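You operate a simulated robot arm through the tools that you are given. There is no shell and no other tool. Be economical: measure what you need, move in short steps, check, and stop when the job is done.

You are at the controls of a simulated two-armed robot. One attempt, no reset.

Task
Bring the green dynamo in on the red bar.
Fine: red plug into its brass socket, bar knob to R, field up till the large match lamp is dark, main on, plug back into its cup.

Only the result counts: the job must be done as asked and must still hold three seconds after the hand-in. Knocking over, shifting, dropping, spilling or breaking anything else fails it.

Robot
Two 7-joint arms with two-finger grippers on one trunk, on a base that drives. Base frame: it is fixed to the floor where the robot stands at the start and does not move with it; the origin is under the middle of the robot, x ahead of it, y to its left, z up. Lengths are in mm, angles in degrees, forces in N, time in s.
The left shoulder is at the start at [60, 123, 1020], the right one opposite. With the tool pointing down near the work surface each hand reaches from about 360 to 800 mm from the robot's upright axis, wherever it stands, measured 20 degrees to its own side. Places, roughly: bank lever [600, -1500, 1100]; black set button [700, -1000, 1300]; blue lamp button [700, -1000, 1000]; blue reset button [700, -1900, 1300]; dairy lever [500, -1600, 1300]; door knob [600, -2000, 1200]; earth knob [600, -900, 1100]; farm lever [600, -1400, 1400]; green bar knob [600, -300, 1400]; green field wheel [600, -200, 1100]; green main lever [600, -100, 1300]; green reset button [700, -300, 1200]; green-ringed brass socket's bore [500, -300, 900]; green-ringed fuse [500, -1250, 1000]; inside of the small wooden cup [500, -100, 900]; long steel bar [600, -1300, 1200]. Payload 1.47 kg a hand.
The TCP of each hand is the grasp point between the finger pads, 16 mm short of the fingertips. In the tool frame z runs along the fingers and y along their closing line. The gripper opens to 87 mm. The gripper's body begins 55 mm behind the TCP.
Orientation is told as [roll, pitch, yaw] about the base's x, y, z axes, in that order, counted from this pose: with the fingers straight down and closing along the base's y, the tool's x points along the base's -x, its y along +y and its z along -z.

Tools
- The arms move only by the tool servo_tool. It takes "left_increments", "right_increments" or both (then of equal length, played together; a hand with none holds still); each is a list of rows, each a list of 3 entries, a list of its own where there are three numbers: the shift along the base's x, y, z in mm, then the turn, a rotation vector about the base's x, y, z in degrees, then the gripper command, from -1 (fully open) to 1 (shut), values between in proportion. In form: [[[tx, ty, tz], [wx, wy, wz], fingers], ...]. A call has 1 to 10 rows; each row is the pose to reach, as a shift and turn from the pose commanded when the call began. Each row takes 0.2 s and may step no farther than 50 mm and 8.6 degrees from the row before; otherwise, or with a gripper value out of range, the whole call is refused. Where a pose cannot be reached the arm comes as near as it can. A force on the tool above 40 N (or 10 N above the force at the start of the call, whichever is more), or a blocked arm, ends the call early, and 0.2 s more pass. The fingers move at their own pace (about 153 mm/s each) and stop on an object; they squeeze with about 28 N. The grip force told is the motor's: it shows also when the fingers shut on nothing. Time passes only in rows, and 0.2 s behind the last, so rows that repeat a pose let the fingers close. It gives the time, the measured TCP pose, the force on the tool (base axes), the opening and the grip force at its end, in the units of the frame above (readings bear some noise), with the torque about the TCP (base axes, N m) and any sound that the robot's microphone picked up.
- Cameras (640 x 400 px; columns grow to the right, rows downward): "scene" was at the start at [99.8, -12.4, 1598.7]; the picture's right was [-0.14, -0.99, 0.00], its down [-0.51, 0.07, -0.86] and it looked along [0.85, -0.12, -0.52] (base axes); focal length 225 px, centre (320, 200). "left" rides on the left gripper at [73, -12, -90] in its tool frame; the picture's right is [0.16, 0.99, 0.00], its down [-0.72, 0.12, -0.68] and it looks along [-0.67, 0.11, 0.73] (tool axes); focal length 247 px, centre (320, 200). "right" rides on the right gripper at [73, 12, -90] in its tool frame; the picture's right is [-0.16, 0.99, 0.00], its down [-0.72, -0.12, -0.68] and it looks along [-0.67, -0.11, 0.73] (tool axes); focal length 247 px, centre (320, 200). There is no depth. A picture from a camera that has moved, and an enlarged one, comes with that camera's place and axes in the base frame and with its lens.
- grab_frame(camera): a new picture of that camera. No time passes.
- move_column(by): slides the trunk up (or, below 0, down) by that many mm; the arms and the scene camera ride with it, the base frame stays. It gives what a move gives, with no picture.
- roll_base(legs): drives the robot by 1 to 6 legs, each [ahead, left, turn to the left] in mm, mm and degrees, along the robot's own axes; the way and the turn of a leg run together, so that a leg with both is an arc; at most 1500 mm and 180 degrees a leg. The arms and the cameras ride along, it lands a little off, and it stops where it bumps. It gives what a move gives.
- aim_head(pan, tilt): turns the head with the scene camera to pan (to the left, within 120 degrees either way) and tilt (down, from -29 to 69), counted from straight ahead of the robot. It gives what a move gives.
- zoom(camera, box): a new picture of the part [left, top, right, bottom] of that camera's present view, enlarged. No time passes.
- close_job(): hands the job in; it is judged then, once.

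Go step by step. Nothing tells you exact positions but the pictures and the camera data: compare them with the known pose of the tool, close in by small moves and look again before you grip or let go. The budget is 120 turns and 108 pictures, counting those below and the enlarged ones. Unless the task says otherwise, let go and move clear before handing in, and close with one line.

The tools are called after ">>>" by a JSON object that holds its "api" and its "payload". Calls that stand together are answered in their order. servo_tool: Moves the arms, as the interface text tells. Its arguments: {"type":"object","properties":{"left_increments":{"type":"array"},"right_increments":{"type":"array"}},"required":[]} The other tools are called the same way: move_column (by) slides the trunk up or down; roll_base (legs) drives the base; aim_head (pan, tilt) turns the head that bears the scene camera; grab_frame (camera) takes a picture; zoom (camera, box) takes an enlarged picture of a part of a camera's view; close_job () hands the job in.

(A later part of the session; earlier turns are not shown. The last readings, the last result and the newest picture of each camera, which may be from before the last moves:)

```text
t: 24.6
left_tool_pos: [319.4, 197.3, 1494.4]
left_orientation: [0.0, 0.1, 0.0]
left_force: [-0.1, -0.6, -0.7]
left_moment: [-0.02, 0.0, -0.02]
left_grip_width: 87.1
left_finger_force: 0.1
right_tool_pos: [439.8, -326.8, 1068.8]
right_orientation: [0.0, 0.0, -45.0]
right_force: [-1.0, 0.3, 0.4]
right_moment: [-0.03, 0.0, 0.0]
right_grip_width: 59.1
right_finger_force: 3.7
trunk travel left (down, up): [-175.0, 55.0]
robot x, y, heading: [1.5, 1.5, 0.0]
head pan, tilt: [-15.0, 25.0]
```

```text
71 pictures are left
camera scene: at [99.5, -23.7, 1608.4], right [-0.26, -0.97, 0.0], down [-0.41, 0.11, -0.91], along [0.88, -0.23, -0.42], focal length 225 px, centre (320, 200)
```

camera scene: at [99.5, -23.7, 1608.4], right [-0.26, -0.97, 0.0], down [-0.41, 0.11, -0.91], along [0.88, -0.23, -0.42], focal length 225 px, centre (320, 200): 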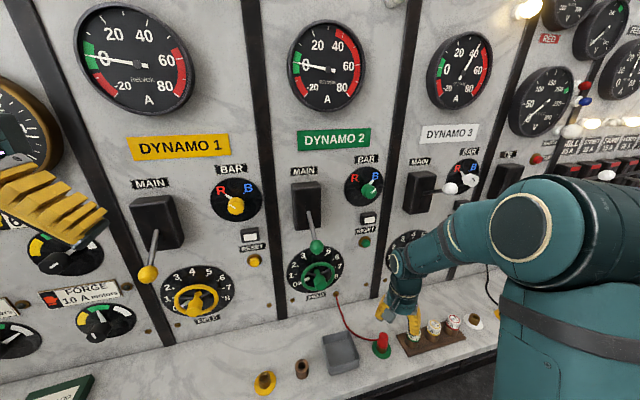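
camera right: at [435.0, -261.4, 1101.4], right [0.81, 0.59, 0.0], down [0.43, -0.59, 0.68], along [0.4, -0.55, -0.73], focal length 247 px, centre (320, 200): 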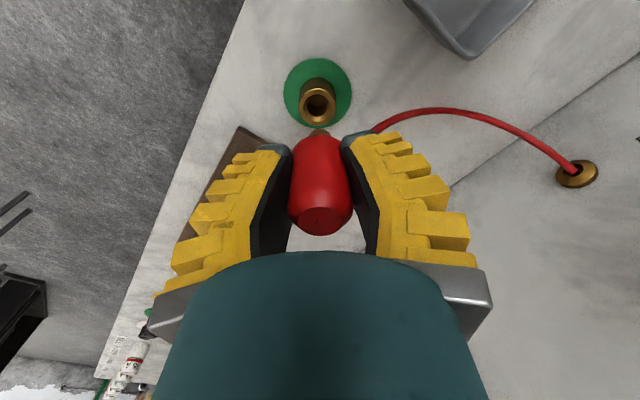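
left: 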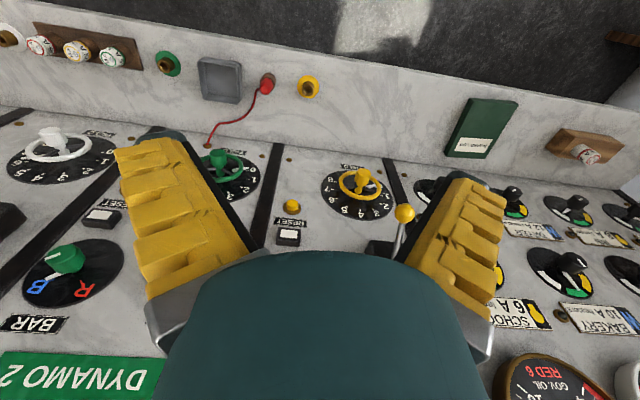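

The plug stands in the socket. Zooming on the Dynamo 2 controls and the metering panel on the right.

>>> {"api": "zoom", "payload": {"camera": "scene", "box": [270, 120, 400, 310]}}

>>> {"api": "aim_head", "payload": {"pan": -40, "tilt": 10}}

>>> {"api": "grab_frame", "payload": {"camera": "scene"}}

```text
2.11 times, centred on (335, 215) of scene
camera zoom: at [99.5, -23.7, 1608.4], right [-0.26, -0.97, 0.0], down [-0.41, 0.11, -0.91], along [0.88, -0.23, -0.42], focal length 475 px, centre (288, 168)
```

zoom: 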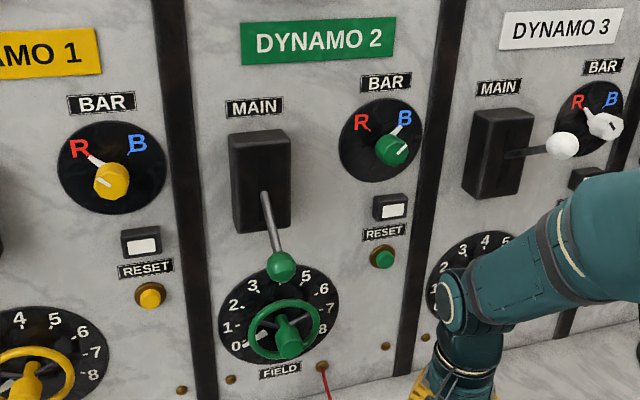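

```text
t: 25.5
left_tool_pos: [320.8, 197.8, 1493.7]
left_orientation: [0.0, 0.0, 0.0]
left_force: [0.8, -0.2, -0.2]
left_moment: [0.03, -0.01, -0.01]
left_grip_width: 86.8
left_finger_force: 0.1
right_tool_pos: [438.7, -327.2, 1069.9]
right_orientation: [0.0, 0.0, -44.9]
right_force: [0.7, -1.1, 0.0]
right_moment: [0.01, 0.03, 0.02]
right_grip_width: 59.5
right_finger_force: 3.8
trunk travel left (down, up): [-175.0, 55.0]
robot x, y, heading: [-0.6, 4.6, -0.0]
head pan, tilt: [-40.0, 10.0]
```

```text
69 pictures are left
camera scene: at [81.9, -59.6, 1632.8], right [-0.64, -0.77, 0.0], down [-0.13, 0.11, -0.98], along [0.75, -0.63, -0.17], focal length 225 px, centre (320, 200)
```

scene: 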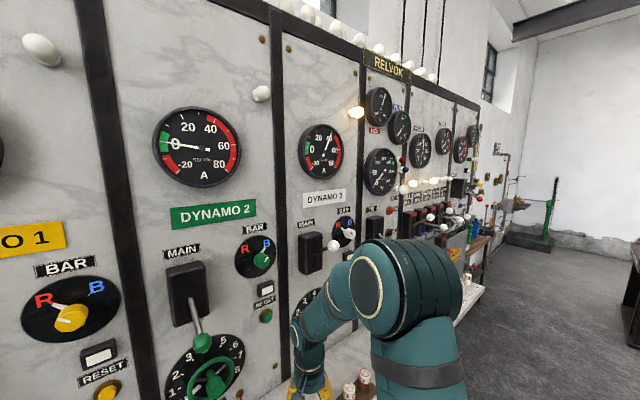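

>>> {"api": "zoom", "payload": {"camera": "scene", "box": [340, 50, 480, 240]}}

>>> {"api": "zoom", "payload": {"camera": "scene", "box": [280, 180, 400, 280]}}

```text
2.11 times, centred on (410, 145) of scene
camera zoom: at [81.9, -59.6, 1632.8], right [-0.64, -0.77, 0.0], down [-0.13, 0.11, -0.98], along [0.75, -0.63, -0.17], focal length 475 px, centre (130, 316)
```

zoom: 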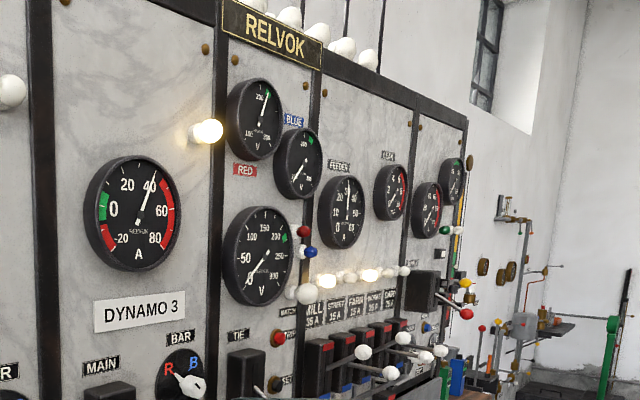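

```text
4.00 times, centred on (340, 230) of scene
camera zoom: at [81.9, -59.6, 1632.8], right [-0.64, -0.77, 0.0], down [-0.13, 0.11, -0.98], along [0.75, -0.63, -0.17], focal length 902 px, centre (240, 80)
```

zoom: 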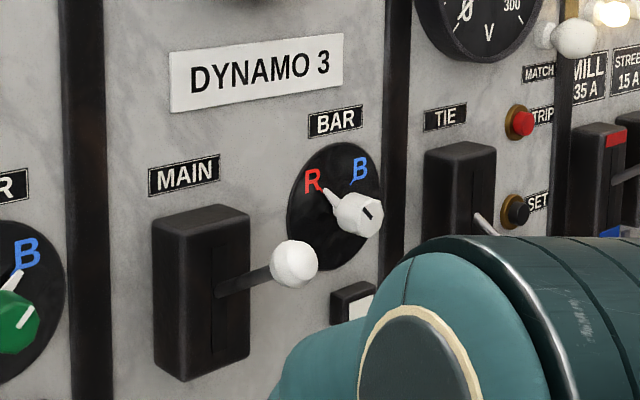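

The large match lamp is on the metering panel (labelled MATCH), presently dark since the plug compares against the dead blue bar. Next: point the right hand forward for the bar knob, first backing off and undoing the yaw.

>>> {"api": "servo_tool", "payload": {"right_increments": [[[-15, 0, 30], [0, 0, 7.5], -0.25], [[-30, 0, 60], [0, 0, 15], -0.25], [[-45, 0, 90], [0, 0, 22.5], -0.25], [[-60, 0, 120], [0, 0, 30], -0.25], [[-75, 0, 150], [0, 0, 37.5], -0.25], [[-90, 0, 180], [0, 0, 45], -0.25]]}}

>>> {"api": "servo_tool", "payload": {"right_increments": [[[4, 1, 10], [0, -8.5, 0], -0.25], [[8, 2, 20], [0, -17, 0], -0.25], [[12, 3, 30], [0, -25.5, 0], -0.25], [[16, 4, 40], [0, -34, 0], -0.25], [[20, 5, 50], [0, -42.5, 0], -0.25], [[24, 6, 60], [0, -51, 0], -0.25], [[28, 7, 70], [0, -59.5, 0], -0.25], [[32, 8, 80], [0, -68, 0], -0.25], [[36, 9, 90], [0, -76.5, 0], -0.25], [[40, 10, 100], [0, -85, 0], -0.25]]}}

>>> {"api": "grab_frame", "payload": {"camera": "right"}}

```text
t: 26.9
left_tool_pos: [319.7, 197.9, 1494.1]
left_orientation: [0.0, -0.1, -0.1]
left_force: [0.3, 0.0, 0.5]
left_moment: [0.0, -0.02, 0.01]
left_grip_width: 87.2
left_finger_force: 0.0
right_tool_pos: [347.3, -329.1, 1251.6]
right_orientation: [0.0, 0.0, 0.1]
right_force: [-0.5, 0.1, -0.1]
right_moment: [-0.01, 0.0, 0.03]
right_grip_width: 59.2
right_finger_force: 2.9
trunk travel left (down, up): [-175.0, 55.0]
robot x, y, heading: [2.6, -4.6, 0.4]
head pan, tilt: [-40.0, 10.0]
```

```text
t: 29.1
left_tool_pos: [321.4, 198.7, 1493.7]
left_orientation: [0.0, 0.1, 0.0]
left_force: [-0.6, 0.8, -0.8]
left_moment: [0.02, 0.0, 0.01]
left_grip_width: 87.5
left_finger_force: 0.0
right_tool_pos: [388.5, -317.7, 1351.9]
right_orientation: [0.3, -85.1, -0.4]
right_force: [-1.0, 0.0, 0.4]
right_moment: [0.0, -0.01, 0.0]
right_grip_width: 59.4
right_finger_force: 3.4
trunk travel left (down, up): [-175.0, 55.0]
robot x, y, heading: [-1.0, 2.6, 0.4]
head pan, tilt: [-40.0, 10.0]
```

```text
66 pictures are left
camera right: at [294.0, -305.9, 1285.5], right [0.01, 0.99, 0.16], down [-0.62, -0.12, 0.78], along [0.79, -0.11, 0.61], focal length 247 px, centre (320, 200)
```

right: 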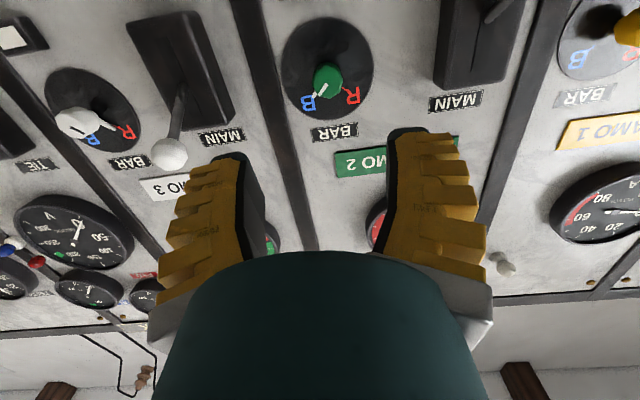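

The hand points forward; the green bar knob is at about [640, -311, 1357]. I approach to 90 mm and look closely.

>>> {"api": "servo_tool", "payload": {"right_increments": [[[40, 2, 2], [0, -1.5, 0], -0.25], [[80, 4, 4], [0, -3, 0], -0.25], [[120, 6, 5], [0, -5, 0], -0.25], [[152, 7, 5], [0, -5, 0], -0.25]]}}

>>> {"api": "grab_frame", "payload": {"camera": "right"}}

>>> {"api": "aim_head", "payload": {"pan": -20, "tilt": 20}}

>>> {"api": "grab_frame", "payload": {"camera": "scene"}}

```text
t: 30.1
left_tool_pos: [320.9, 197.3, 1493.8]
left_orientation: [0.1, 0.0, -0.1]
left_force: [-0.1, 0.6, 0.7]
left_moment: [0.04, -0.04, 0.03]
left_grip_width: 86.9
left_finger_force: 0.0
right_tool_pos: [541.9, -309.7, 1356.3]
right_orientation: [106.3, -90.0, -106.3]
right_force: [0.0, -0.1, 0.7]
right_moment: [0.02, 0.01, -0.02]
right_grip_width: 59.5
right_finger_force: 3.8
trunk travel left (down, up): [-175.0, 55.0]
robot x, y, heading: [1.1, 0.6, 0.1]
head pan, tilt: [-40.0, 10.0]
```

```text
65 pictures are left
camera right: at [452.5, -298.0, 1282.7], right [0.0, 0.99, 0.16], down [-0.68, -0.12, 0.72], along [0.73, -0.11, 0.67], focal length 247 px, centre (320, 200)
```

right: 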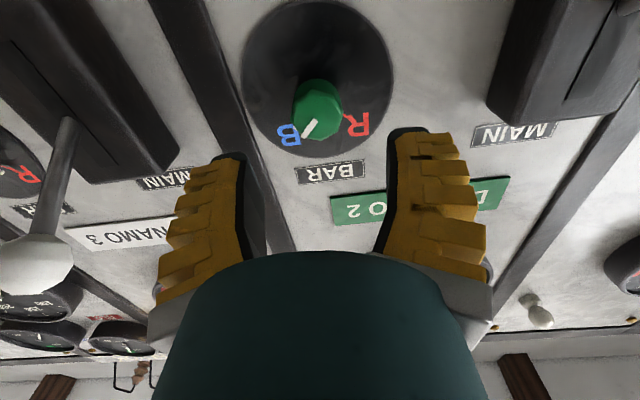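

```text
t: 30.9
left_tool_pos: [320.6, 198.3, 1493.5]
left_orientation: [0.1, 0.0, 0.0]
left_force: [0.1, -0.1, -0.3]
left_moment: [0.03, 0.03, -0.01]
left_grip_width: 87.1
left_finger_force: 0.1
right_tool_pos: [540.8, -309.2, 1356.7]
right_orientation: [27.8, -90.1, -27.7]
right_force: [0.6, 0.1, 0.0]
right_moment: [0.0, 0.0, -0.02]
right_grip_width: 59.4
right_finger_force: 3.3
trunk travel left (down, up): [-175.0, 55.0]
robot x, y, heading: [-1.2, -2.9, -0.0]
head pan, tilt: [-20.0, 20.0]
```

```text
64 pictures are left
camera scene: at [98.4, -31.7, 1616.6], right [-0.34, -0.94, 0.0], down [-0.32, 0.12, -0.94], along [0.88, -0.32, -0.34], focal length 225 px, centre (320, 200)
```

scene: 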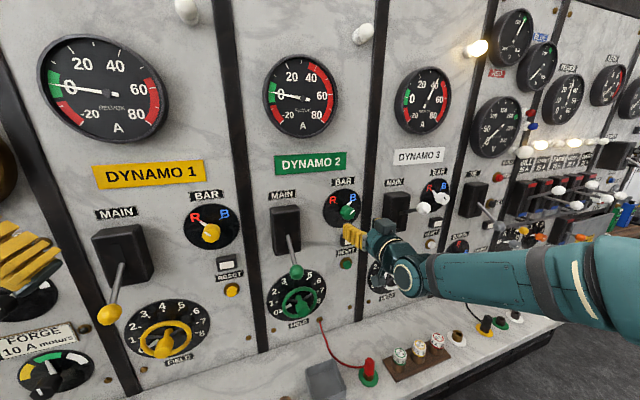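

The knob is an octagonal boss about 35 mm across, face at x≈645. I pre-twist the hand +45° about x so that the -90° turn is symmetric, and check the fit.

>>> {"api": "servo_tool", "payload": {"right_increments": [[[0, 0, 0], [7.5, 0, 0], -0.25], [[0, 0, 0], [15, 0, 0], -0.25], [[10, -1, 0], [22.5, 0, 0], -0.25], [[20, -1, -1], [30, 0, 0], -0.25], [[30, -1, -1], [37.5, 0, 0], -0.25], [[40, -1, -1], [45, 0, 0], -0.25]]}}

>>> {"api": "grab_frame", "payload": {"camera": "right"}}

>>> {"api": "zoom", "payload": {"camera": "scene", "box": [300, 160, 440, 300]}}

```text
t: 32.4
left_tool_pos: [318.9, 198.3, 1492.6]
left_orientation: [0.0, 0.0, 0.0]
left_force: [-0.2, 0.7, 0.4]
left_moment: [0.02, 0.0, -0.02]
left_grip_width: 86.9
left_finger_force: 0.1
right_tool_pos: [580.4, -312.4, 1355.3]
right_orientation: [90.0, -44.8, -90.0]
right_force: [0.6, -0.2, -1.2]
right_moment: [0.02, 0.01, 0.04]
right_grip_width: 59.2
right_finger_force: 4.0
trunk travel left (down, up): [-175.0, 55.0]
robot x, y, heading: [-1.7, -0.6, -0.1]
head pan, tilt: [-20.0, 20.0]
```

```text
63 pictures are left
camera right: at [492.4, -252.1, 1310.1], right [0.0, 0.58, 0.81], down [-0.68, -0.59, 0.43], along [0.73, -0.55, 0.4], focal length 247 px, centre (320, 200)
```

right: 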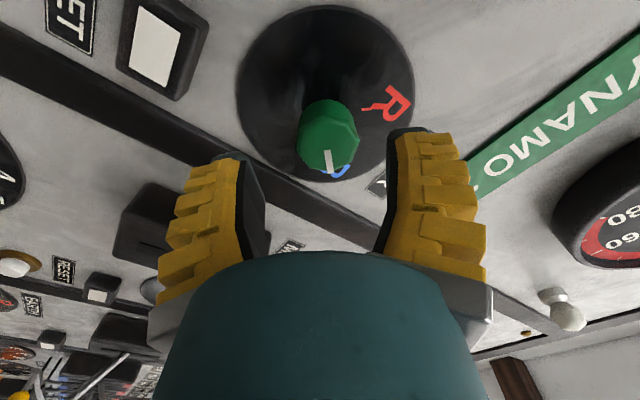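

```text
2.86 times, centred on (370, 230) of scene
camera zoom: at [98.6, -31.6, 1616.5], right [-0.34, -0.94, 0.0], down [-0.32, 0.12, -0.94], along [0.88, -0.32, -0.34], focal length 644 px, centre (177, 114)
```

zoom: 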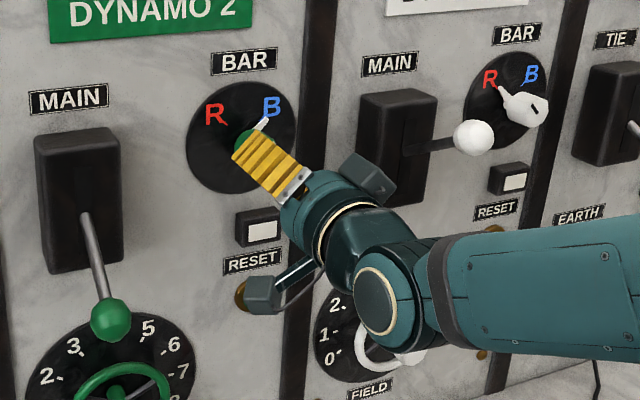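

>>> {"api": "zoom", "payload": {"camera": "right", "box": [230, 60, 430, 200]}}

>>> {"api": "zoom", "payload": {"camera": "scene", "box": [335, 185, 375, 225]}}

```text
2.86 times, centred on (330, 130) of right
camera zoom: at [492.4, -252.1, 1310.1], right [0.0, 0.58, 0.81], down [-0.68, -0.59, 0.43], along [0.73, -0.55, 0.4], focal length 706 px, centre (291, 400)
```

zoom: 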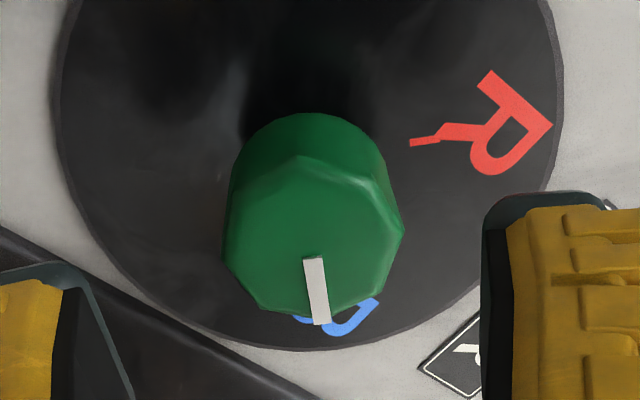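

```text
10.00 times, centred on (355, 205) of scene
camera zoom: at [98.6, -31.6, 1616.5], right [-0.34, -0.94, 0.0], down [-0.32, 0.12, -0.94], along [0.88, -0.32, -0.34], focal length 2254 px, centre (-30, 150)
```

zoom: 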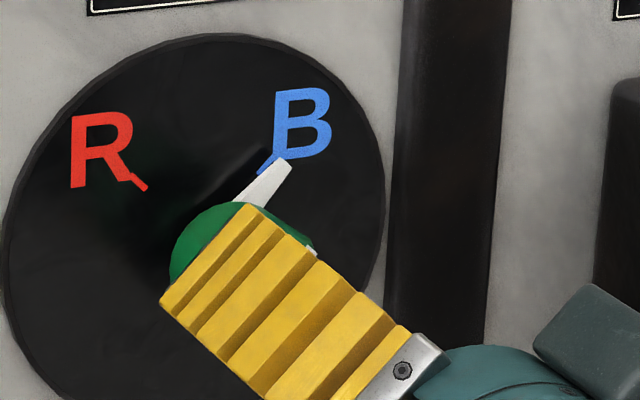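

The knob face is near x≈622 with the dial at ≈653, and the pointer tab lies between the fingers. I correct by (0, +2.5, +3.5) and advance 50 mm.

>>> {"api": "servo_tool", "payload": {"right_increments": [[[10, 2.5, 3.5], [0, 0, 0], -0.25], [[30, 2.5, 3.5], [0, 0, 0], -0.25], [[45, 2.5, 3.5], [0, 0, 0], -0.25], [[51, 2.5, 3.5], [0, 0, 0], -0.25]]}}

>>> {"api": "zoom", "payload": {"camera": "right", "box": [220, 100, 420, 240]}}

>>> {"api": "zoom", "payload": {"camera": "scene", "box": [335, 185, 375, 225]}}

```text
t: 33.4
left_tool_pos: [319.5, 197.3, 1493.0]
left_orientation: [-0.1, 0.0, 0.0]
left_force: [-0.3, 0.6, -0.7]
left_moment: [0.0, -0.01, -0.01]
left_grip_width: 86.9
left_finger_force: 0.1
right_tool_pos: [631.5, -308.7, 1358.9]
right_orientation: [90.0, -45.0, -89.9]
right_force: [-0.1, 0.4, 0.4]
right_moment: [0.01, -0.02, -0.02]
right_grip_width: 59.4
right_finger_force: 4.0
trunk travel left (down, up): [-175.0, 55.0]
robot x, y, heading: [-1.0, -2.3, -0.1]
head pan, tilt: [-20.0, 20.0]
```

```text
2.86 times, centred on (320, 170) of right
camera zoom: at [542.7, -249.5, 1314.4], right [0.0, 0.59, 0.81], down [-0.68, -0.59, 0.43], along [0.73, -0.55, 0.4], focal length 706 px, centre (320, 286)
```

zoom: 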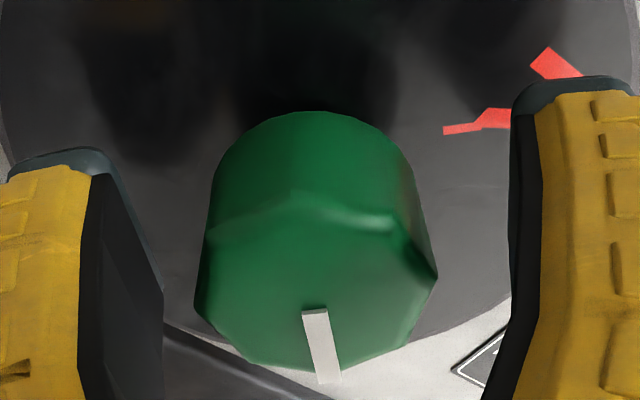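

```text
10.00 times, centred on (355, 205) of scene
camera zoom: at [98.3, -31.6, 1616.5], right [-0.34, -0.94, 0.0], down [-0.32, 0.12, -0.94], along [0.88, -0.32, -0.34], focal length 2254 px, centre (-30, 150)
```

zoom: 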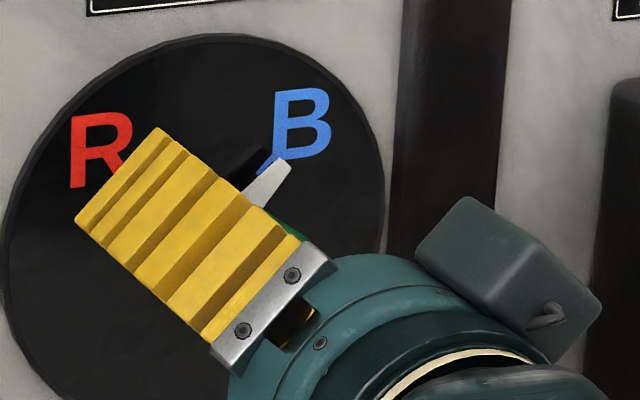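

Knob centred between the fingers. Closing, then turning -45° first.

>>> {"api": "servo_tool", "payload": {"right_increments": [[[0, 0, 0], [0, 0, 0], 1], [[0, 0, 0], [0, 0, 0], 1], [[0, 0, 0], [-7, 0, 0], 1], [[0, 0, 0], [-14, 0, 0], 1], [[0, 0, 0], [-21, 0, 0], 1], [[0, 0, 0], [-28, 0, 0], 1], [[0, 0, 0], [-35, 0, 0], 1], [[0, 0, 0], [-42, 0, 0], 1], [[0, 0, 0], [-48, 0, 0], 1]]}}

>>> {"api": "zoom", "payload": {"camera": "right", "box": [220, 100, 420, 240]}}

```text
t: 35.4
left_tool_pos: [318.5, 194.5, 1493.8]
left_orientation: [0.1, -0.2, 0.0]
left_force: [-0.8, 0.3, 0.2]
left_moment: [0.02, -0.02, 0.0]
left_grip_width: 86.7
left_finger_force: 0.0
right_tool_pos: [631.6, -313.2, 1359.5]
right_orientation: [-93.6, -86.9, 93.5]
right_force: [-5.4, -18.8, 6.6]
right_moment: [0.01, -0.26, -0.03]
right_grip_width: 28.5
right_finger_force: 29.5
trunk travel left (down, up): [-175.0, 55.0]
robot x, y, heading: [-0.2, -1.1, -0.1]
head pan, tilt: [-20.0, 20.0]
```

```text
2.86 times, centred on (320, 170) of right
camera zoom: at [541.9, -304.6, 1284.4], right [0.0, 0.99, 0.11], down [-0.68, -0.08, 0.73], along [0.73, -0.07, 0.68], focal length 706 px, centre (320, 286)
```

zoom: 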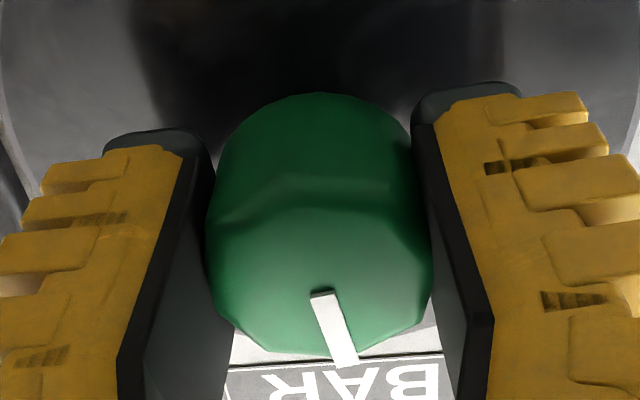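

The knob follows and points up now. There's a -y side force, so I shift 3 mm that way and finish the turn.

>>> {"api": "servo_tool", "payload": {"right_increments": [[[0, -1.5, 0], [-7, 0, 0], 1], [[0, -3, 0], [-14, 0, 0], 1], [[0, -3, 0], [-21, 0, 0], 1], [[0, -3, 0], [-28, 0, 0], 1], [[0, -3, 0], [-35, 0, 0], 1], [[0, -3, 0], [-42, 0, 0], 1], [[0, -3, 0], [-48, 0, 0], 1]]}}

>>> {"api": "grab_frame", "payload": {"camera": "right"}}

>>> {"api": "zoom", "payload": {"camera": "scene", "box": [335, 185, 375, 225]}}

```text
t: 37.0
left_tool_pos: [317.5, 196.5, 1494.6]
left_orientation: [0.2, -0.2, 0.1]
left_force: [-1.3, 0.3, 0.2]
left_moment: [0.02, 0.01, 0.0]
left_grip_width: 86.9
left_finger_force: 0.0
right_tool_pos: [630.2, -312.5, 1360.6]
right_orientation: [-90.4, -38.9, 90.3]
right_force: [-1.0, -10.2, 18.8]
right_moment: [0.19, -0.2, 0.34]
right_grip_width: 28.6
right_finger_force: 30.3
trunk travel left (down, up): [-175.0, 55.0]
robot x, y, heading: [0.3, 2.0, 0.1]
head pan, tilt: [-20.0, 20.0]
```

```text
56 pictures are left
camera right: at [542.1, -361.8, 1303.7], right [0.0, 0.74, -0.67], down [-0.68, 0.49, 0.54], along [0.73, 0.46, 0.51], focal length 247 px, centre (320, 200)
```

right: 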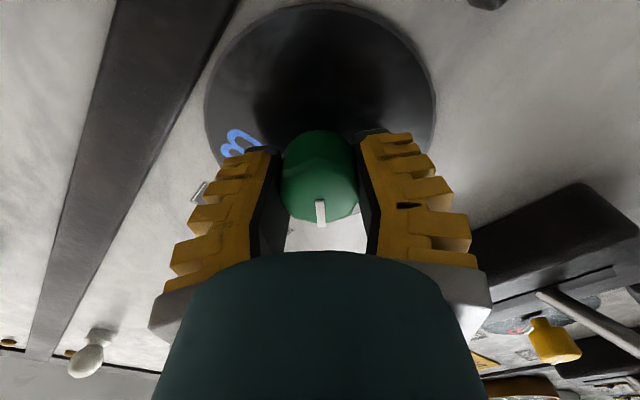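

```text
10.00 times, centred on (355, 205) of scene
camera zoom: at [96.2, -33.0, 1616.8], right [-0.34, -0.94, 0.0], down [-0.32, 0.12, -0.94], along [0.88, -0.32, -0.34], focal length 2254 px, centre (-30, 150)
```

zoom: 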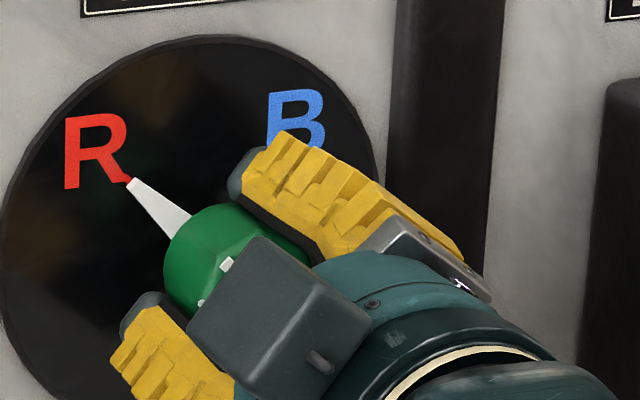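

The pointer is on the R mark against its stop. Releasing and backing straight off, then checking the knob and match lamp.

>>> {"api": "servo_tool", "payload": {"right_increments": [[[0, 2, 1], [3, 0, 0], 1], [[0, 2, 1], [3, 0, 0], -0.3], [[0, 2, 1], [3, 0, 0], -0.3], [[-30, 2, 1], [3, 0, 0], -0.3], [[-75, 2, 1], [3, 0, 0], -0.3], [[-120, 2, 1], [3, 0, 0], -0.3]]}}

>>> {"api": "aim_head", "payload": {"pan": -30, "tilt": 20}}

>>> {"api": "grab_frame", "payload": {"camera": "scene"}}

```text
t: 38.4
left_tool_pos: [317.6, 198.5, 1493.9]
left_orientation: [0.0, -0.1, 0.0]
left_force: [-1.3, -0.3, 0.4]
left_moment: [0.0, -0.05, 0.0]
left_grip_width: 87.0
left_finger_force: 0.0
right_tool_pos: [510.7, -309.0, 1360.7]
right_orientation: [-90.0, -41.9, 90.1]
right_force: [0.3, 0.9, 0.4]
right_moment: [0.0, 0.01, -0.03]
right_grip_width: 61.1
right_finger_force: 3.4
trunk travel left (down, up): [-175.0, 55.0]
robot x, y, heading: [-1.9, -1.0, 0.2]
head pan, tilt: [-20.0, 20.0]
```

```text
t: 39.1
left_tool_pos: [319.3, 198.6, 1493.5]
left_orientation: [0.1, 0.1, 0.1]
left_force: [-0.9, -0.4, 0.1]
left_moment: [0.03, 0.01, 0.0]
left_grip_width: 87.0
left_finger_force: 0.0
right_tool_pos: [513.7, -308.4, 1360.5]
right_orientation: [-90.0, -42.0, 90.0]
right_force: [1.2, 0.0, 0.2]
right_moment: [0.02, -0.02, 0.04]
right_grip_width: 61.4
right_finger_force: 3.3
trunk travel left (down, up): [-175.0, 55.0]
robot x, y, heading: [0.6, 1.3, -0.2]
head pan, tilt: [-30.0, 20.0]
```

```text
54 pictures are left
camera scene: at [91.7, -46.4, 1616.5], right [-0.5, -0.87, 0.0], down [-0.3, 0.17, -0.94], along [0.81, -0.47, -0.34], focal length 225 px, centre (320, 200)
```

scene: 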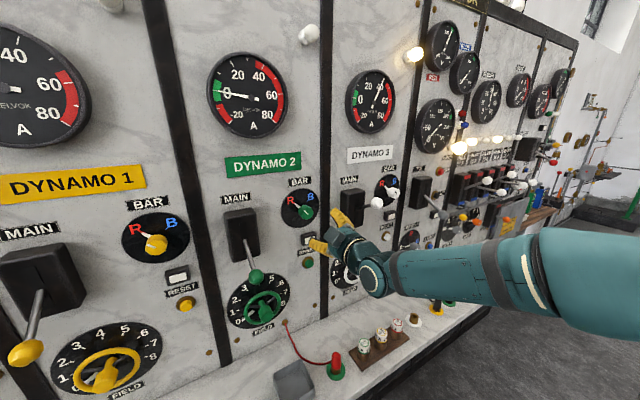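

>>> {"api": "zoom", "payload": {"camera": "scene", "box": [400, 80, 520, 180]}}

>>> {"api": "zoom", "payload": {"camera": "scene", "box": [210, 175, 330, 345]}}

```text
4.00 times, centred on (460, 130) of scene
camera zoom: at [91.7, -46.4, 1616.5], right [-0.5, -0.87, 0.0], down [-0.3, 0.17, -0.94], along [0.81, -0.47, -0.34], focal length 902 px, centre (-240, 480)
```

zoom: 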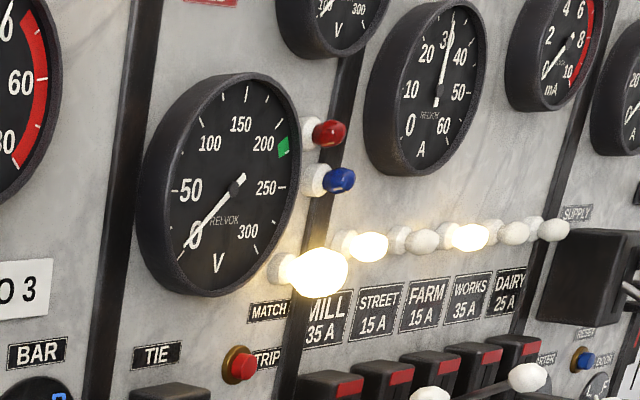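

```text
2.35 times, centred on (270, 260) of scene
camera zoom: at [91.7, -46.4, 1616.5], right [-0.5, -0.87, 0.0], down [-0.3, 0.17, -0.94], along [0.81, -0.47, -0.34], focal length 530 px, centre (438, 59)
```

zoom: 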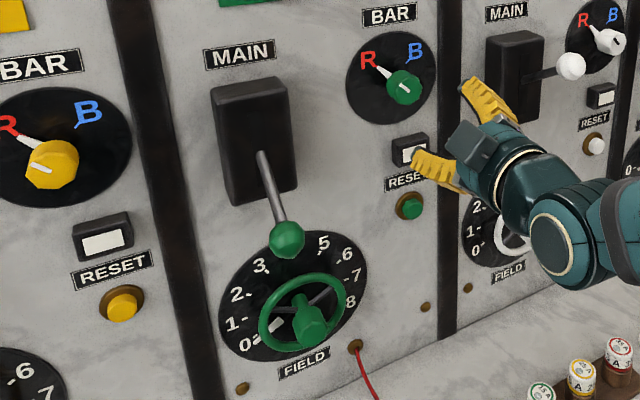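

The match lamp is brightly lit now and the voltmeter reads 0. The green field wheel (pointer at 0) has a central hub knob at about [610, -163, 1082]; I move the hand in front of it.

>>> {"api": "servo_tool", "payload": {"right_increments": [[[-40, 0, 0], [0, 0, 0], -1], [[-80, 0, 0], [0, 0, 0], -1], [[-80, 0, -45], [0, 0, 0], -1], [[-80, 0, -90], [0, 0, 0], -1], [[-80, 0, -135], [0, 0, 0], -1], [[-80, 0, -180], [0, 0, 0], -1], [[-80, 30, -215], [0, 0, 0], -1], [[-80, 65, -245], [0, 0, 0], -1], [[-80, 105, -270], [0, 0, 0], -1], [[-80, 146, -276], [0, 0, 0], -1]]}}

>>> {"api": "grab_frame", "payload": {"camera": "right"}}

```text
t: 41.3
left_tool_pos: [320.9, 201.1, 1491.9]
left_orientation: [-0.1, 0.0, 0.0]
left_force: [-0.3, -0.1, -0.3]
left_moment: [-0.04, -0.02, 0.04]
left_grip_width: 86.8
left_finger_force: 0.0
right_tool_pos: [491.9, -157.9, 1044.6]
right_orientation: [-90.2, -41.9, 90.0]
right_force: [0.1, -0.2, 0.7]
right_moment: [0.03, 0.01, -0.03]
right_grip_width: 86.7
right_finger_force: 0.2
right hand out of reach, approached as far as the arm can: row 3, 4, 5, 6, 7, 8, 9, 10
trunk travel left (down, up): [-175.0, 55.0]
robot x, y, heading: [0.1, -2.7, -0.1]
head pan, tilt: [-30.0, 20.0]
```

```text
51 pictures are left
camera right: at [402.7, -203.6, 986.3], right [0.0, 0.78, -0.63], down [-0.68, 0.46, 0.57], along [0.73, 0.43, 0.53], focal length 247 px, centre (320, 200)
```

right: 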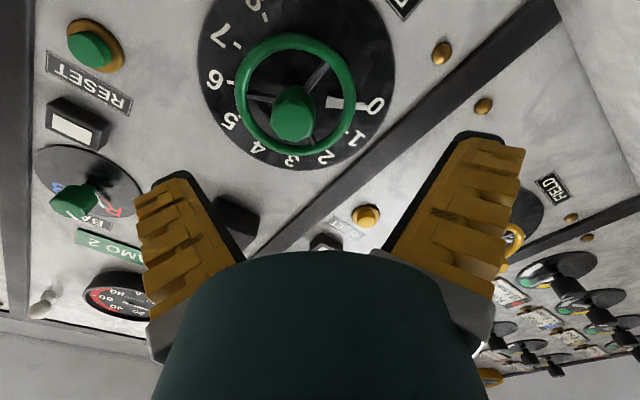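

The hub is at about [612, -163, 1076]; the arm was limited close to the body. I step forward and see where it lands.

>>> {"api": "servo_tool", "payload": {"right_increments": [[[25, 0, 0], [0, 0, 0], -1], [[50, 0, 0], [0, 0, 0], -1]]}}

```text
t: 41.9
left_tool_pos: [319.2, 198.2, 1493.7]
left_orientation: [0.1, -0.1, 0.0]
left_force: [0.1, 0.4, -0.6]
left_moment: [-0.03, -0.01, -0.02]
left_grip_width: 86.9
left_finger_force: 0.1
right_tool_pos: [543.3, -158.5, 1045.6]
right_orientation: [-90.2, -42.0, 89.9]
right_force: [-0.5, -0.2, -0.1]
right_moment: [-0.02, 0.02, -0.02]
right_grip_width: 87.1
right_finger_force: 0.2
trunk travel left (down, up): [-175.0, 55.0]
robot x, y, heading: [-1.7, 1.3, 0.0]
head pan, tilt: [-30.0, 20.0]
```

>>> {"api": "servo_tool", "payload": {"right_increments": [[[0, -1, 8], [-7, 0, 0], -0.15], [[0, -2, 16], [-14, 0, 0], -0.15], [[0, -3, 24], [-21, 0, 0], -0.15], [[0, -4, 31], [-28, 0, 0], -0.15], [[0, -4, 31], [-35, 0, 0], -0.15]]}}

>>> {"api": "zoom", "payload": {"camera": "right", "box": [170, 0, 470, 210]}}

>>> {"api": "aim_head", "payload": {"pan": -8, "tilt": 40}}

>>> {"api": "zoom", "payload": {"camera": "scene", "box": [230, 80, 430, 240]}}

```text
t: 43.1
left_tool_pos: [320.0, 198.7, 1493.5]
left_orientation: [0.0, 0.0, 0.1]
left_force: [1.3, -0.7, -0.6]
left_moment: [-0.02, -0.01, 0.03]
left_grip_width: 87.2
left_finger_force: 0.0
right_tool_pos: [543.8, -162.2, 1077.4]
right_orientation: [-89.9, -6.8, 89.9]
right_force: [0.5, -0.9, 0.1]
right_moment: [0.0, -0.01, 0.01]
right_grip_width: 55.3
right_finger_force: 3.9
trunk travel left (down, up): [-175.0, 55.0]
robot x, y, heading: [0.0, -0.9, 0.2]
head pan, tilt: [-30.0, 20.0]
```

```text
1.90 times, centred on (320, 105) of right
camera zoom: at [453.8, -232.2, 1056.5], right [0.0, 0.27, -0.96], down [-0.68, 0.7, 0.2], along [0.73, 0.65, 0.19], focal length 470 px, centre (320, 381)
```

zoom: 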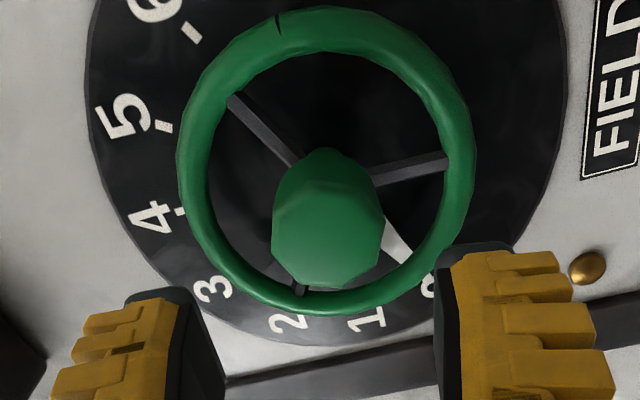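

```text
t: 43.9
left_tool_pos: [320.1, 197.1, 1493.4]
left_orientation: [0.0, 0.0, 0.0]
left_force: [0.1, -0.3, 0.1]
left_moment: [0.04, -0.03, 0.02]
left_grip_width: 86.8
left_finger_force: 0.1
right_tool_pos: [543.5, -161.1, 1078.1]
right_orientation: [-90.0, -7.0, 90.0]
right_force: [0.0, -0.9, 1.3]
right_moment: [-0.01, 0.0, 0.02]
right_grip_width: 55.6
right_finger_force: 3.8
trunk travel left (down, up): [-175.0, 55.0]
robot x, y, heading: [2.7, -1.7, 0.2]
head pan, tilt: [-8.0, 40.0]
```

```text
2.50 times, centred on (330, 160) of scene
camera zoom: at [94.9, -11.6, 1585.2], right [-0.14, -0.99, 0.0], down [-0.64, 0.09, -0.77], along [0.76, -0.11, -0.64], focal length 564 px, centre (295, 300)
```

zoom: 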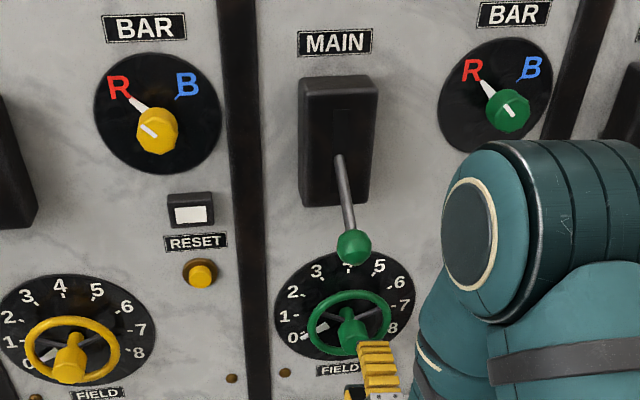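

The hub is aligned within 2 mm, face at x≈608, and protrudes well in front of the ring. I advance to x≈624 and grip.

>>> {"api": "servo_tool", "payload": {"right_increments": [[[30, 0, -1.5], [0, 0, 0], -0.15], [[60, 0, -1.5], [0, 0, 0], -0.15], [[80, 0, -1.5], [0, 0, 0], -0.15]]}}

>>> {"api": "zoom", "payload": {"camera": "right", "box": [170, 50, 470, 260]}}

```text
t: 44.7
left_tool_pos: [312.8, 198.2, 1494.9]
left_orientation: [-0.1, -0.3, 0.0]
left_force: [-1.3, -0.2, 1.0]
left_moment: [0.03, -0.04, -0.01]
left_grip_width: 86.8
left_finger_force: 0.0
right_tool_pos: [619.3, -162.7, 1077.3]
right_orientation: [-90.1, -7.0, 90.1]
right_force: [-23.7, -0.5, 3.1]
right_moment: [-0.01, -0.09, -0.02]
right_grip_width: 56.6
right_finger_force: 3.8
trunk travel left (down, up): [-175.0, 55.0]
robot x, y, heading: [-1.8, 0.3, 0.2]
head pan, tilt: [-8.0, 40.0]
```

```text
1.90 times, centred on (320, 155) of right
camera zoom: at [529.5, -232.3, 1055.0], right [0.0, 0.28, -0.96], down [-0.68, 0.7, 0.2], along [0.73, 0.65, 0.19], focal length 470 px, centre (320, 286)
```

zoom: 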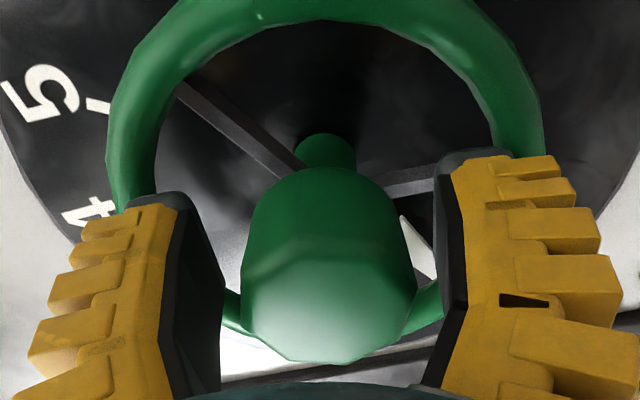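

Fingertips touched the ring rim lightly; I back off 6 mm, close on the hub, and turn clockwise 50°.

>>> {"api": "servo_tool", "payload": {"right_increments": [[[-8, 0, 0], [0, 0, 0], -0.15], [[-8, 0, -1], [0, 0, 0], 1], [[-8, 0, -1], [0, 0, 0], 1], [[-8, 0, -1], [0, 0, 0], 1], [[-8, 0, -1], [8.4, 0, 0], 1], [[-8, 0, -1], [16.8, 0, 0], 1], [[-8, 0, -1], [25.2, 0, 0], 1], [[-8, 0, -1], [33.6, 0, 0], 1], [[-8, 0, -1], [42, 0, 0], 1], [[-8, 0, -1], [50, 0, 0], 1]]}}

>>> {"api": "grab_frame", "payload": {"camera": "right"}}

>>> {"api": "aim_head", "payload": {"pan": -30, "tilt": 25}}

>>> {"api": "zoom", "payload": {"camera": "scene", "box": [230, 50, 530, 250]}}

```text
t: 46.9
left_tool_pos: [321.6, 196.0, 1493.0]
left_orientation: [0.0, -0.1, 0.0]
left_force: [0.2, -0.2, -0.3]
left_moment: [0.0, 0.03, -0.01]
left_grip_width: 87.1
left_finger_force: 0.0
right_tool_pos: [616.9, -162.6, 1075.5]
right_orientation: [-90.1, -57.2, 90.0]
right_force: [14.6, -9.3, 13.4]
right_moment: [-0.02, -0.2, 0.43]
right_grip_width: 26.9
right_finger_force: 30.1
trunk travel left (down, up): [-175.0, 55.0]
robot x, y, heading: [-1.7, 2.1, 0.1]
head pan, tilt: [-8.0, 40.0]
```

```text
47 pictures are left
camera right: at [526.3, -192.3, 1006.3], right [0.0, 0.92, -0.4], down [-0.68, 0.3, 0.67], along [0.73, 0.27, 0.62], focal length 247 px, centre (320, 200)
```

right: 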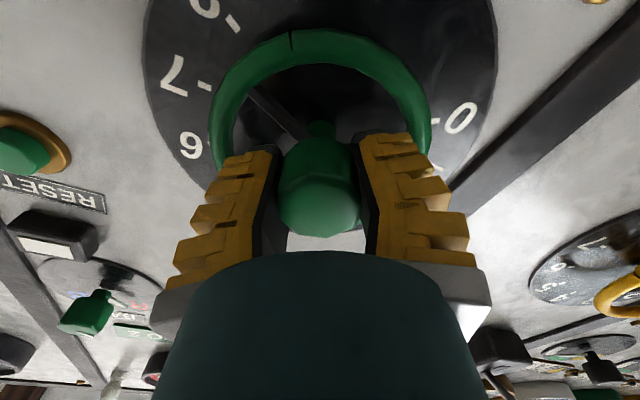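

```text
t: 47.8
left_tool_pos: [321.1, 196.7, 1493.4]
left_orientation: [0.2, 0.0, -0.1]
left_force: [0.1, -0.7, -0.2]
left_moment: [-0.01, 0.03, 0.03]
left_grip_width: 87.0
left_finger_force: 0.0
right_tool_pos: [614.9, -162.6, 1075.3]
right_orientation: [-89.9, -57.1, 90.0]
right_force: [15.1, -11.5, 13.7]
right_moment: [0.01, 0.02, 0.27]
right_grip_width: 26.8
right_finger_force: 29.5
trunk travel left (down, up): [-175.0, 55.0]
robot x, y, heading: [-4.6, -1.8, -0.1]
head pan, tilt: [-30.0, 25.0]
```

```text
2.00 times, centred on (380, 150) of scene
camera zoom: at [91.4, -47.2, 1608.3], right [-0.5, -0.87, 0.0], down [-0.37, 0.21, -0.91], along [0.78, -0.45, -0.42], focal length 451 px, centre (200, 300)
```

zoom: 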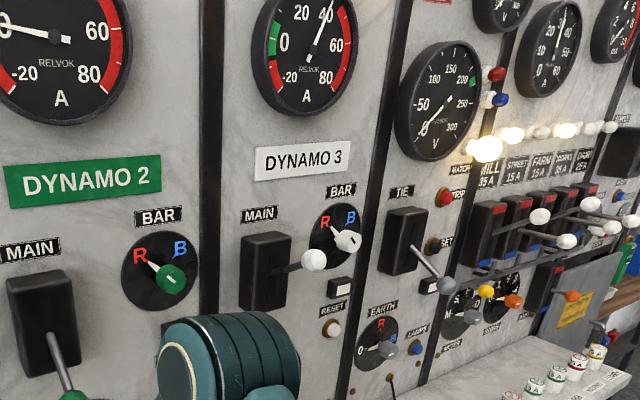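

The wheel follows. The voltage is still near zero, so I turn on by 60°.

>>> {"api": "servo_tool", "payload": {"right_increments": [[[2, -1, 1], [8, 0, 0], 1], [[2, -1, 1], [16, 0, 0], 1], [[2, -1, 1], [24, 0, 0], 1], [[2, -1, 1], [32, 0, 0], 1], [[2, -1, 1], [40, 0, 0], 1], [[2, -1, 1], [48, 0, 0], 1], [[2, -1, 1], [56, 0, 0], 1], [[2, -1, 1], [62, 0, 0], 1]]}}

>>> {"api": "zoom", "payload": {"camera": "scene", "box": [420, 60, 500, 140]}}

>>> {"api": "grab_frame", "payload": {"camera": "right"}}

```text
t: 49.6
left_tool_pos: [318.6, 198.3, 1493.4]
left_orientation: [0.0, 0.0, 0.0]
left_force: [0.7, 0.6, 0.1]
left_moment: [-0.01, 0.02, 0.04]
left_grip_width: 87.1
left_finger_force: 0.0
right_tool_pos: [615.6, -162.9, 1074.9]
right_orientation: [89.8, -60.8, -89.7]
right_force: [-7.4, -3.8, -5.4]
right_moment: [0.04, 0.05, 0.15]
right_grip_width: 26.5
right_finger_force: 29.8
trunk travel left (down, up): [-175.0, 55.0]
robot x, y, heading: [-1.6, 1.7, -0.1]
head pan, tilt: [-30.0, 25.0]
```

```text
5.00 times, centred on (460, 100) of scene
camera zoom: at [89.9, -46.5, 1608.4], right [-0.5, -0.87, 0.0], down [-0.37, 0.21, -0.91], along [0.79, -0.45, -0.42], focal length 1127 px, centre (-380, 700)
```

zoom: 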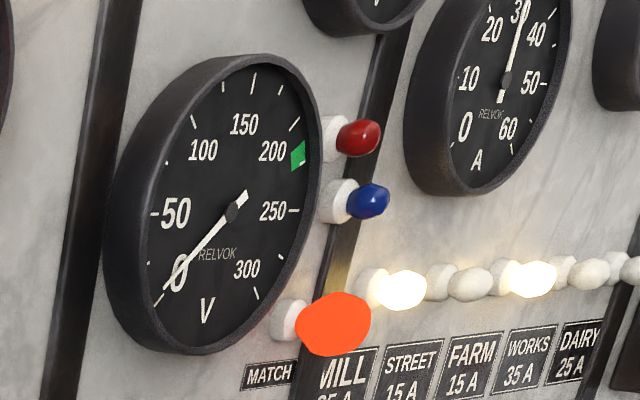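

```text
44 pictures are left
camera right: at [526.2, -117.1, 1016.1], right [0.0, 0.79, 0.62], down [-0.68, -0.45, 0.58], along [0.73, -0.42, 0.53], focal length 247 px, centre (320, 200)
```

right: 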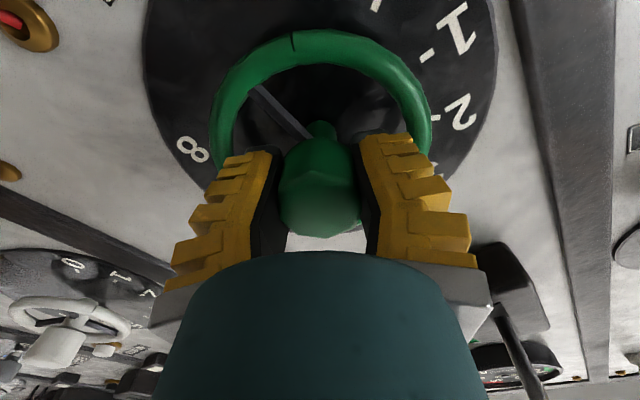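

The lamp has dimmed to orange, so it's nearing match. I proceed in 15° steps.

>>> {"api": "servo_tool", "payload": {"right_increments": [[[0, 0, 0], [8, 0, 0], 1], [[0, 0, 0], [15, 0, 0], 1], [[0, 0, 0], [15, 0, 0], 1]]}}

>>> {"api": "zoom", "payload": {"camera": "scene", "box": [420, 60, 500, 140]}}

```text
t: 50.4
left_tool_pos: [319.4, 197.4, 1492.7]
left_orientation: [0.0, 0.0, 0.0]
left_force: [-0.6, -0.2, 0.6]
left_moment: [0.03, -0.03, -0.02]
left_grip_width: 86.9
left_finger_force: 0.1
right_tool_pos: [615.8, -161.4, 1074.7]
right_orientation: [89.6, -45.9, -89.8]
right_force: [-13.1, -0.2, -14.1]
right_moment: [-0.04, 0.1, 0.07]
right_grip_width: 27.0
right_finger_force: 29.9
trunk travel left (down, up): [-175.0, 55.0]
robot x, y, heading: [0.6, 1.1, 0.2]
head pan, tilt: [-30.0, 25.0]
```

```text
5.00 times, centred on (460, 100) of scene
camera zoom: at [89.9, -46.3, 1608.4], right [-0.5, -0.87, 0.0], down [-0.37, 0.21, -0.91], along [0.79, -0.45, -0.42], focal length 1127 px, centre (-380, 700)
```

zoom: 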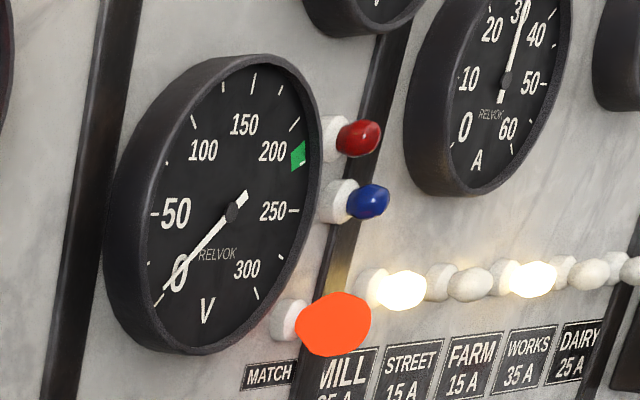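

>>> {"api": "servo_tool", "payload": {"right_increments": [[[0, 0, -1], [8, 0, 0], 1], [[0, 0, -1.5], [15, 0, 0], 1], [[0, 0, -1.5], [15, 0, 0], 1]]}}

>>> {"api": "zoom", "payload": {"camera": "scene", "box": [420, 60, 500, 140]}}

>>> {"api": "grab_frame", "payload": {"camera": "right"}}

```text
t: 51.2
left_tool_pos: [319.2, 197.4, 1494.5]
left_orientation: [0.0, -0.1, 0.0]
left_force: [-0.3, 0.1, 0.8]
left_moment: [0.02, -0.03, -0.03]
left_grip_width: 87.2
left_finger_force: 0.1
right_tool_pos: [616.9, -162.7, 1074.7]
right_orientation: [90.0, -30.9, -90.0]
right_force: [-16.3, -0.2, -10.1]
right_moment: [0.1, 0.18, 0.03]
right_grip_width: 27.1
right_finger_force: 29.9
trunk travel left (down, up): [-175.0, 55.0]
robot x, y, heading: [1.9, -0.1, 0.1]
head pan, tilt: [-30.0, 25.0]
```

```text
5.00 times, centred on (460, 100) of scene
camera zoom: at [89.1, -46.3, 1608.5], right [-0.5, -0.87, 0.0], down [-0.37, 0.21, -0.91], along [0.79, -0.45, -0.42], focal length 1127 px, centre (-380, 700)
```

zoom: 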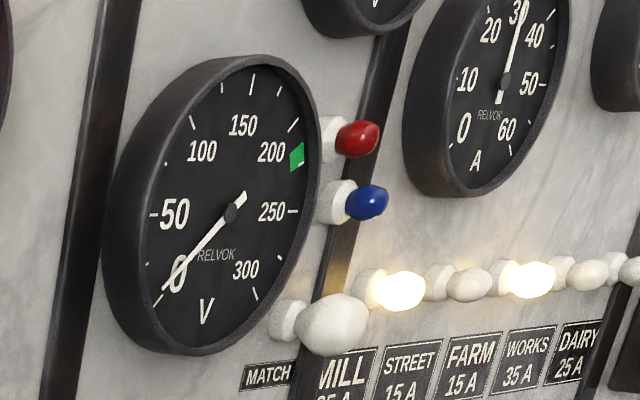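

```text
41 pictures are left
camera right: at [526.8, -94.3, 1046.6], right [0.0, 0.37, 0.93], down [-0.68, -0.68, 0.27], along [0.73, -0.63, 0.25], focal length 247 px, centre (320, 200)
```

right: 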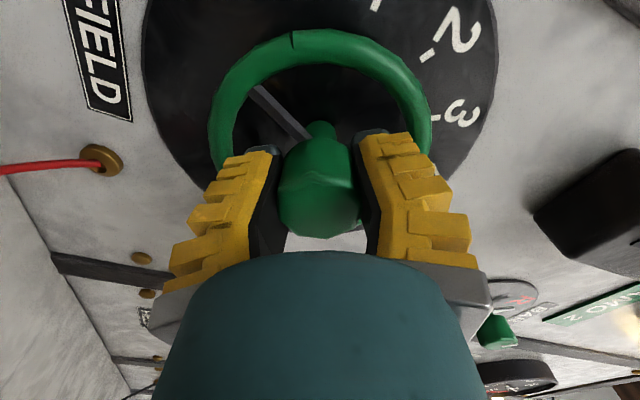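

The match lamp has gone dark. I nudge +4° to see whether I'm at an edge of the dark window.

>>> {"api": "servo_tool", "payload": {"right_increments": [[[0, 0, 0], [4, 0, 0], 1], [[0, 0, 0], [4, 0, 0], 1]]}}

>>> {"api": "zoom", "payload": {"camera": "scene", "box": [440, 90, 500, 140]}}

```text
t: 51.8
left_tool_pos: [318.9, 197.3, 1493.5]
left_orientation: [-0.1, 0.0, 0.0]
left_force: [0.0, 0.2, 0.0]
left_moment: [-0.02, -0.01, -0.02]
left_grip_width: 86.9
left_finger_force: 0.1
right_tool_pos: [616.8, -162.6, 1074.6]
right_orientation: [90.0, -26.9, -89.9]
right_force: [-11.8, -1.3, -10.0]
right_moment: [-0.03, 0.21, 0.06]
right_grip_width: 27.6
right_finger_force: 29.8
trunk travel left (down, up): [-175.0, 55.0]
robot x, y, heading: [-2.3, -2.8, -0.2]
head pan, tilt: [-30.0, 25.0]
```

```text
8.00 times, centred on (470, 115) of scene
camera zoom: at [89.8, -46.5, 1608.5], right [-0.5, -0.87, 0.0], down [-0.37, 0.21, -0.91], along [0.79, -0.45, -0.42], focal length 1803 px, centre (-880, 880)
```

zoom: 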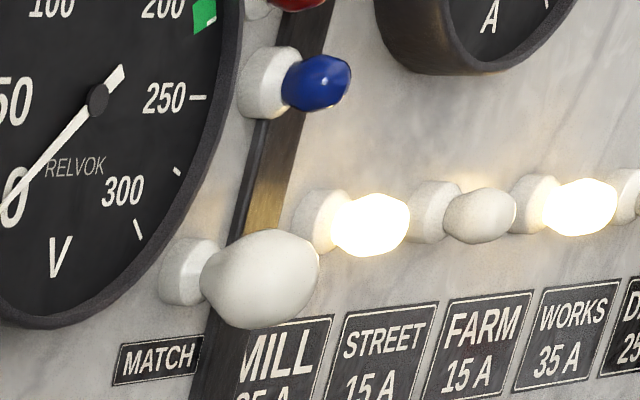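

Still dark. I release the hub and back straight off, then check lamp and dial.

>>> {"api": "servo_tool", "payload": {"right_increments": [[[0, 0, 1], [0, 0, 0], 0.5], [[0, 0, 1], [0, 0, 0], -0.1], [[0, 0, 1], [0, 0, 0], -0.1], [[-25, 0, 1], [0, 0, 0], -0.1], [[-70, 0, 1], [0, 0, 0], -0.1]]}}

>>> {"api": "grab_frame", "payload": {"camera": "scene"}}

>>> {"api": "zoom", "payload": {"camera": "scene", "box": [440, 90, 500, 140]}}

```text
t: 53.0
left_tool_pos: [319.4, 197.7, 1493.9]
left_orientation: [0.0, 0.1, -0.1]
left_force: [-0.5, 0.9, 0.0]
left_moment: [-0.02, -0.01, -0.04]
left_grip_width: 86.9
left_finger_force: 0.1
right_tool_pos: [547.4, -163.5, 1074.8]
right_orientation: [90.0, -27.0, -90.1]
right_force: [-0.7, 0.4, 0.5]
right_moment: [0.02, -0.02, -0.03]
right_grip_width: 53.3
right_finger_force: 3.8
trunk travel left (down, up): [-175.0, 55.0]
robot x, y, heading: [-2.3, 0.8, 0.1]
head pan, tilt: [-30.0, 25.0]
```

```text
39 pictures are left
camera scene: at [89.7, -46.0, 1608.5], right [-0.5, -0.87, 0.0], down [-0.37, 0.21, -0.91], along [0.79, -0.45, -0.42], focal length 225 px, centre (320, 200)
```

scene: 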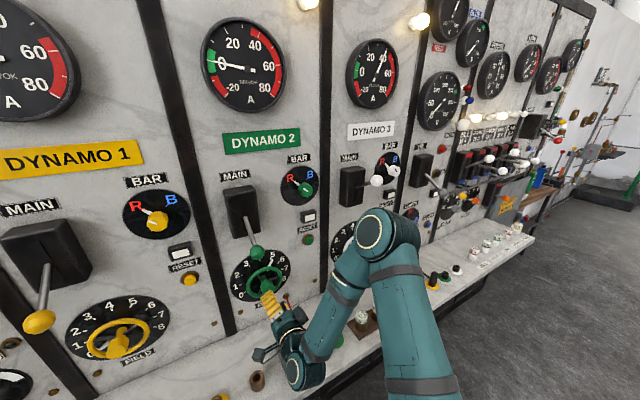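

```text
8.00 times, centred on (470, 115) of scene
camera zoom: at [89.7, -46.0, 1608.5], right [-0.5, -0.87, 0.0], down [-0.37, 0.21, -0.91], along [0.79, -0.45, -0.42], focal length 1803 px, centre (-880, 880)
```

zoom: 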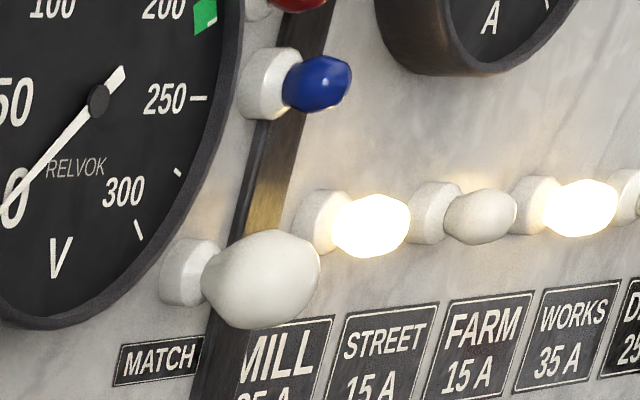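

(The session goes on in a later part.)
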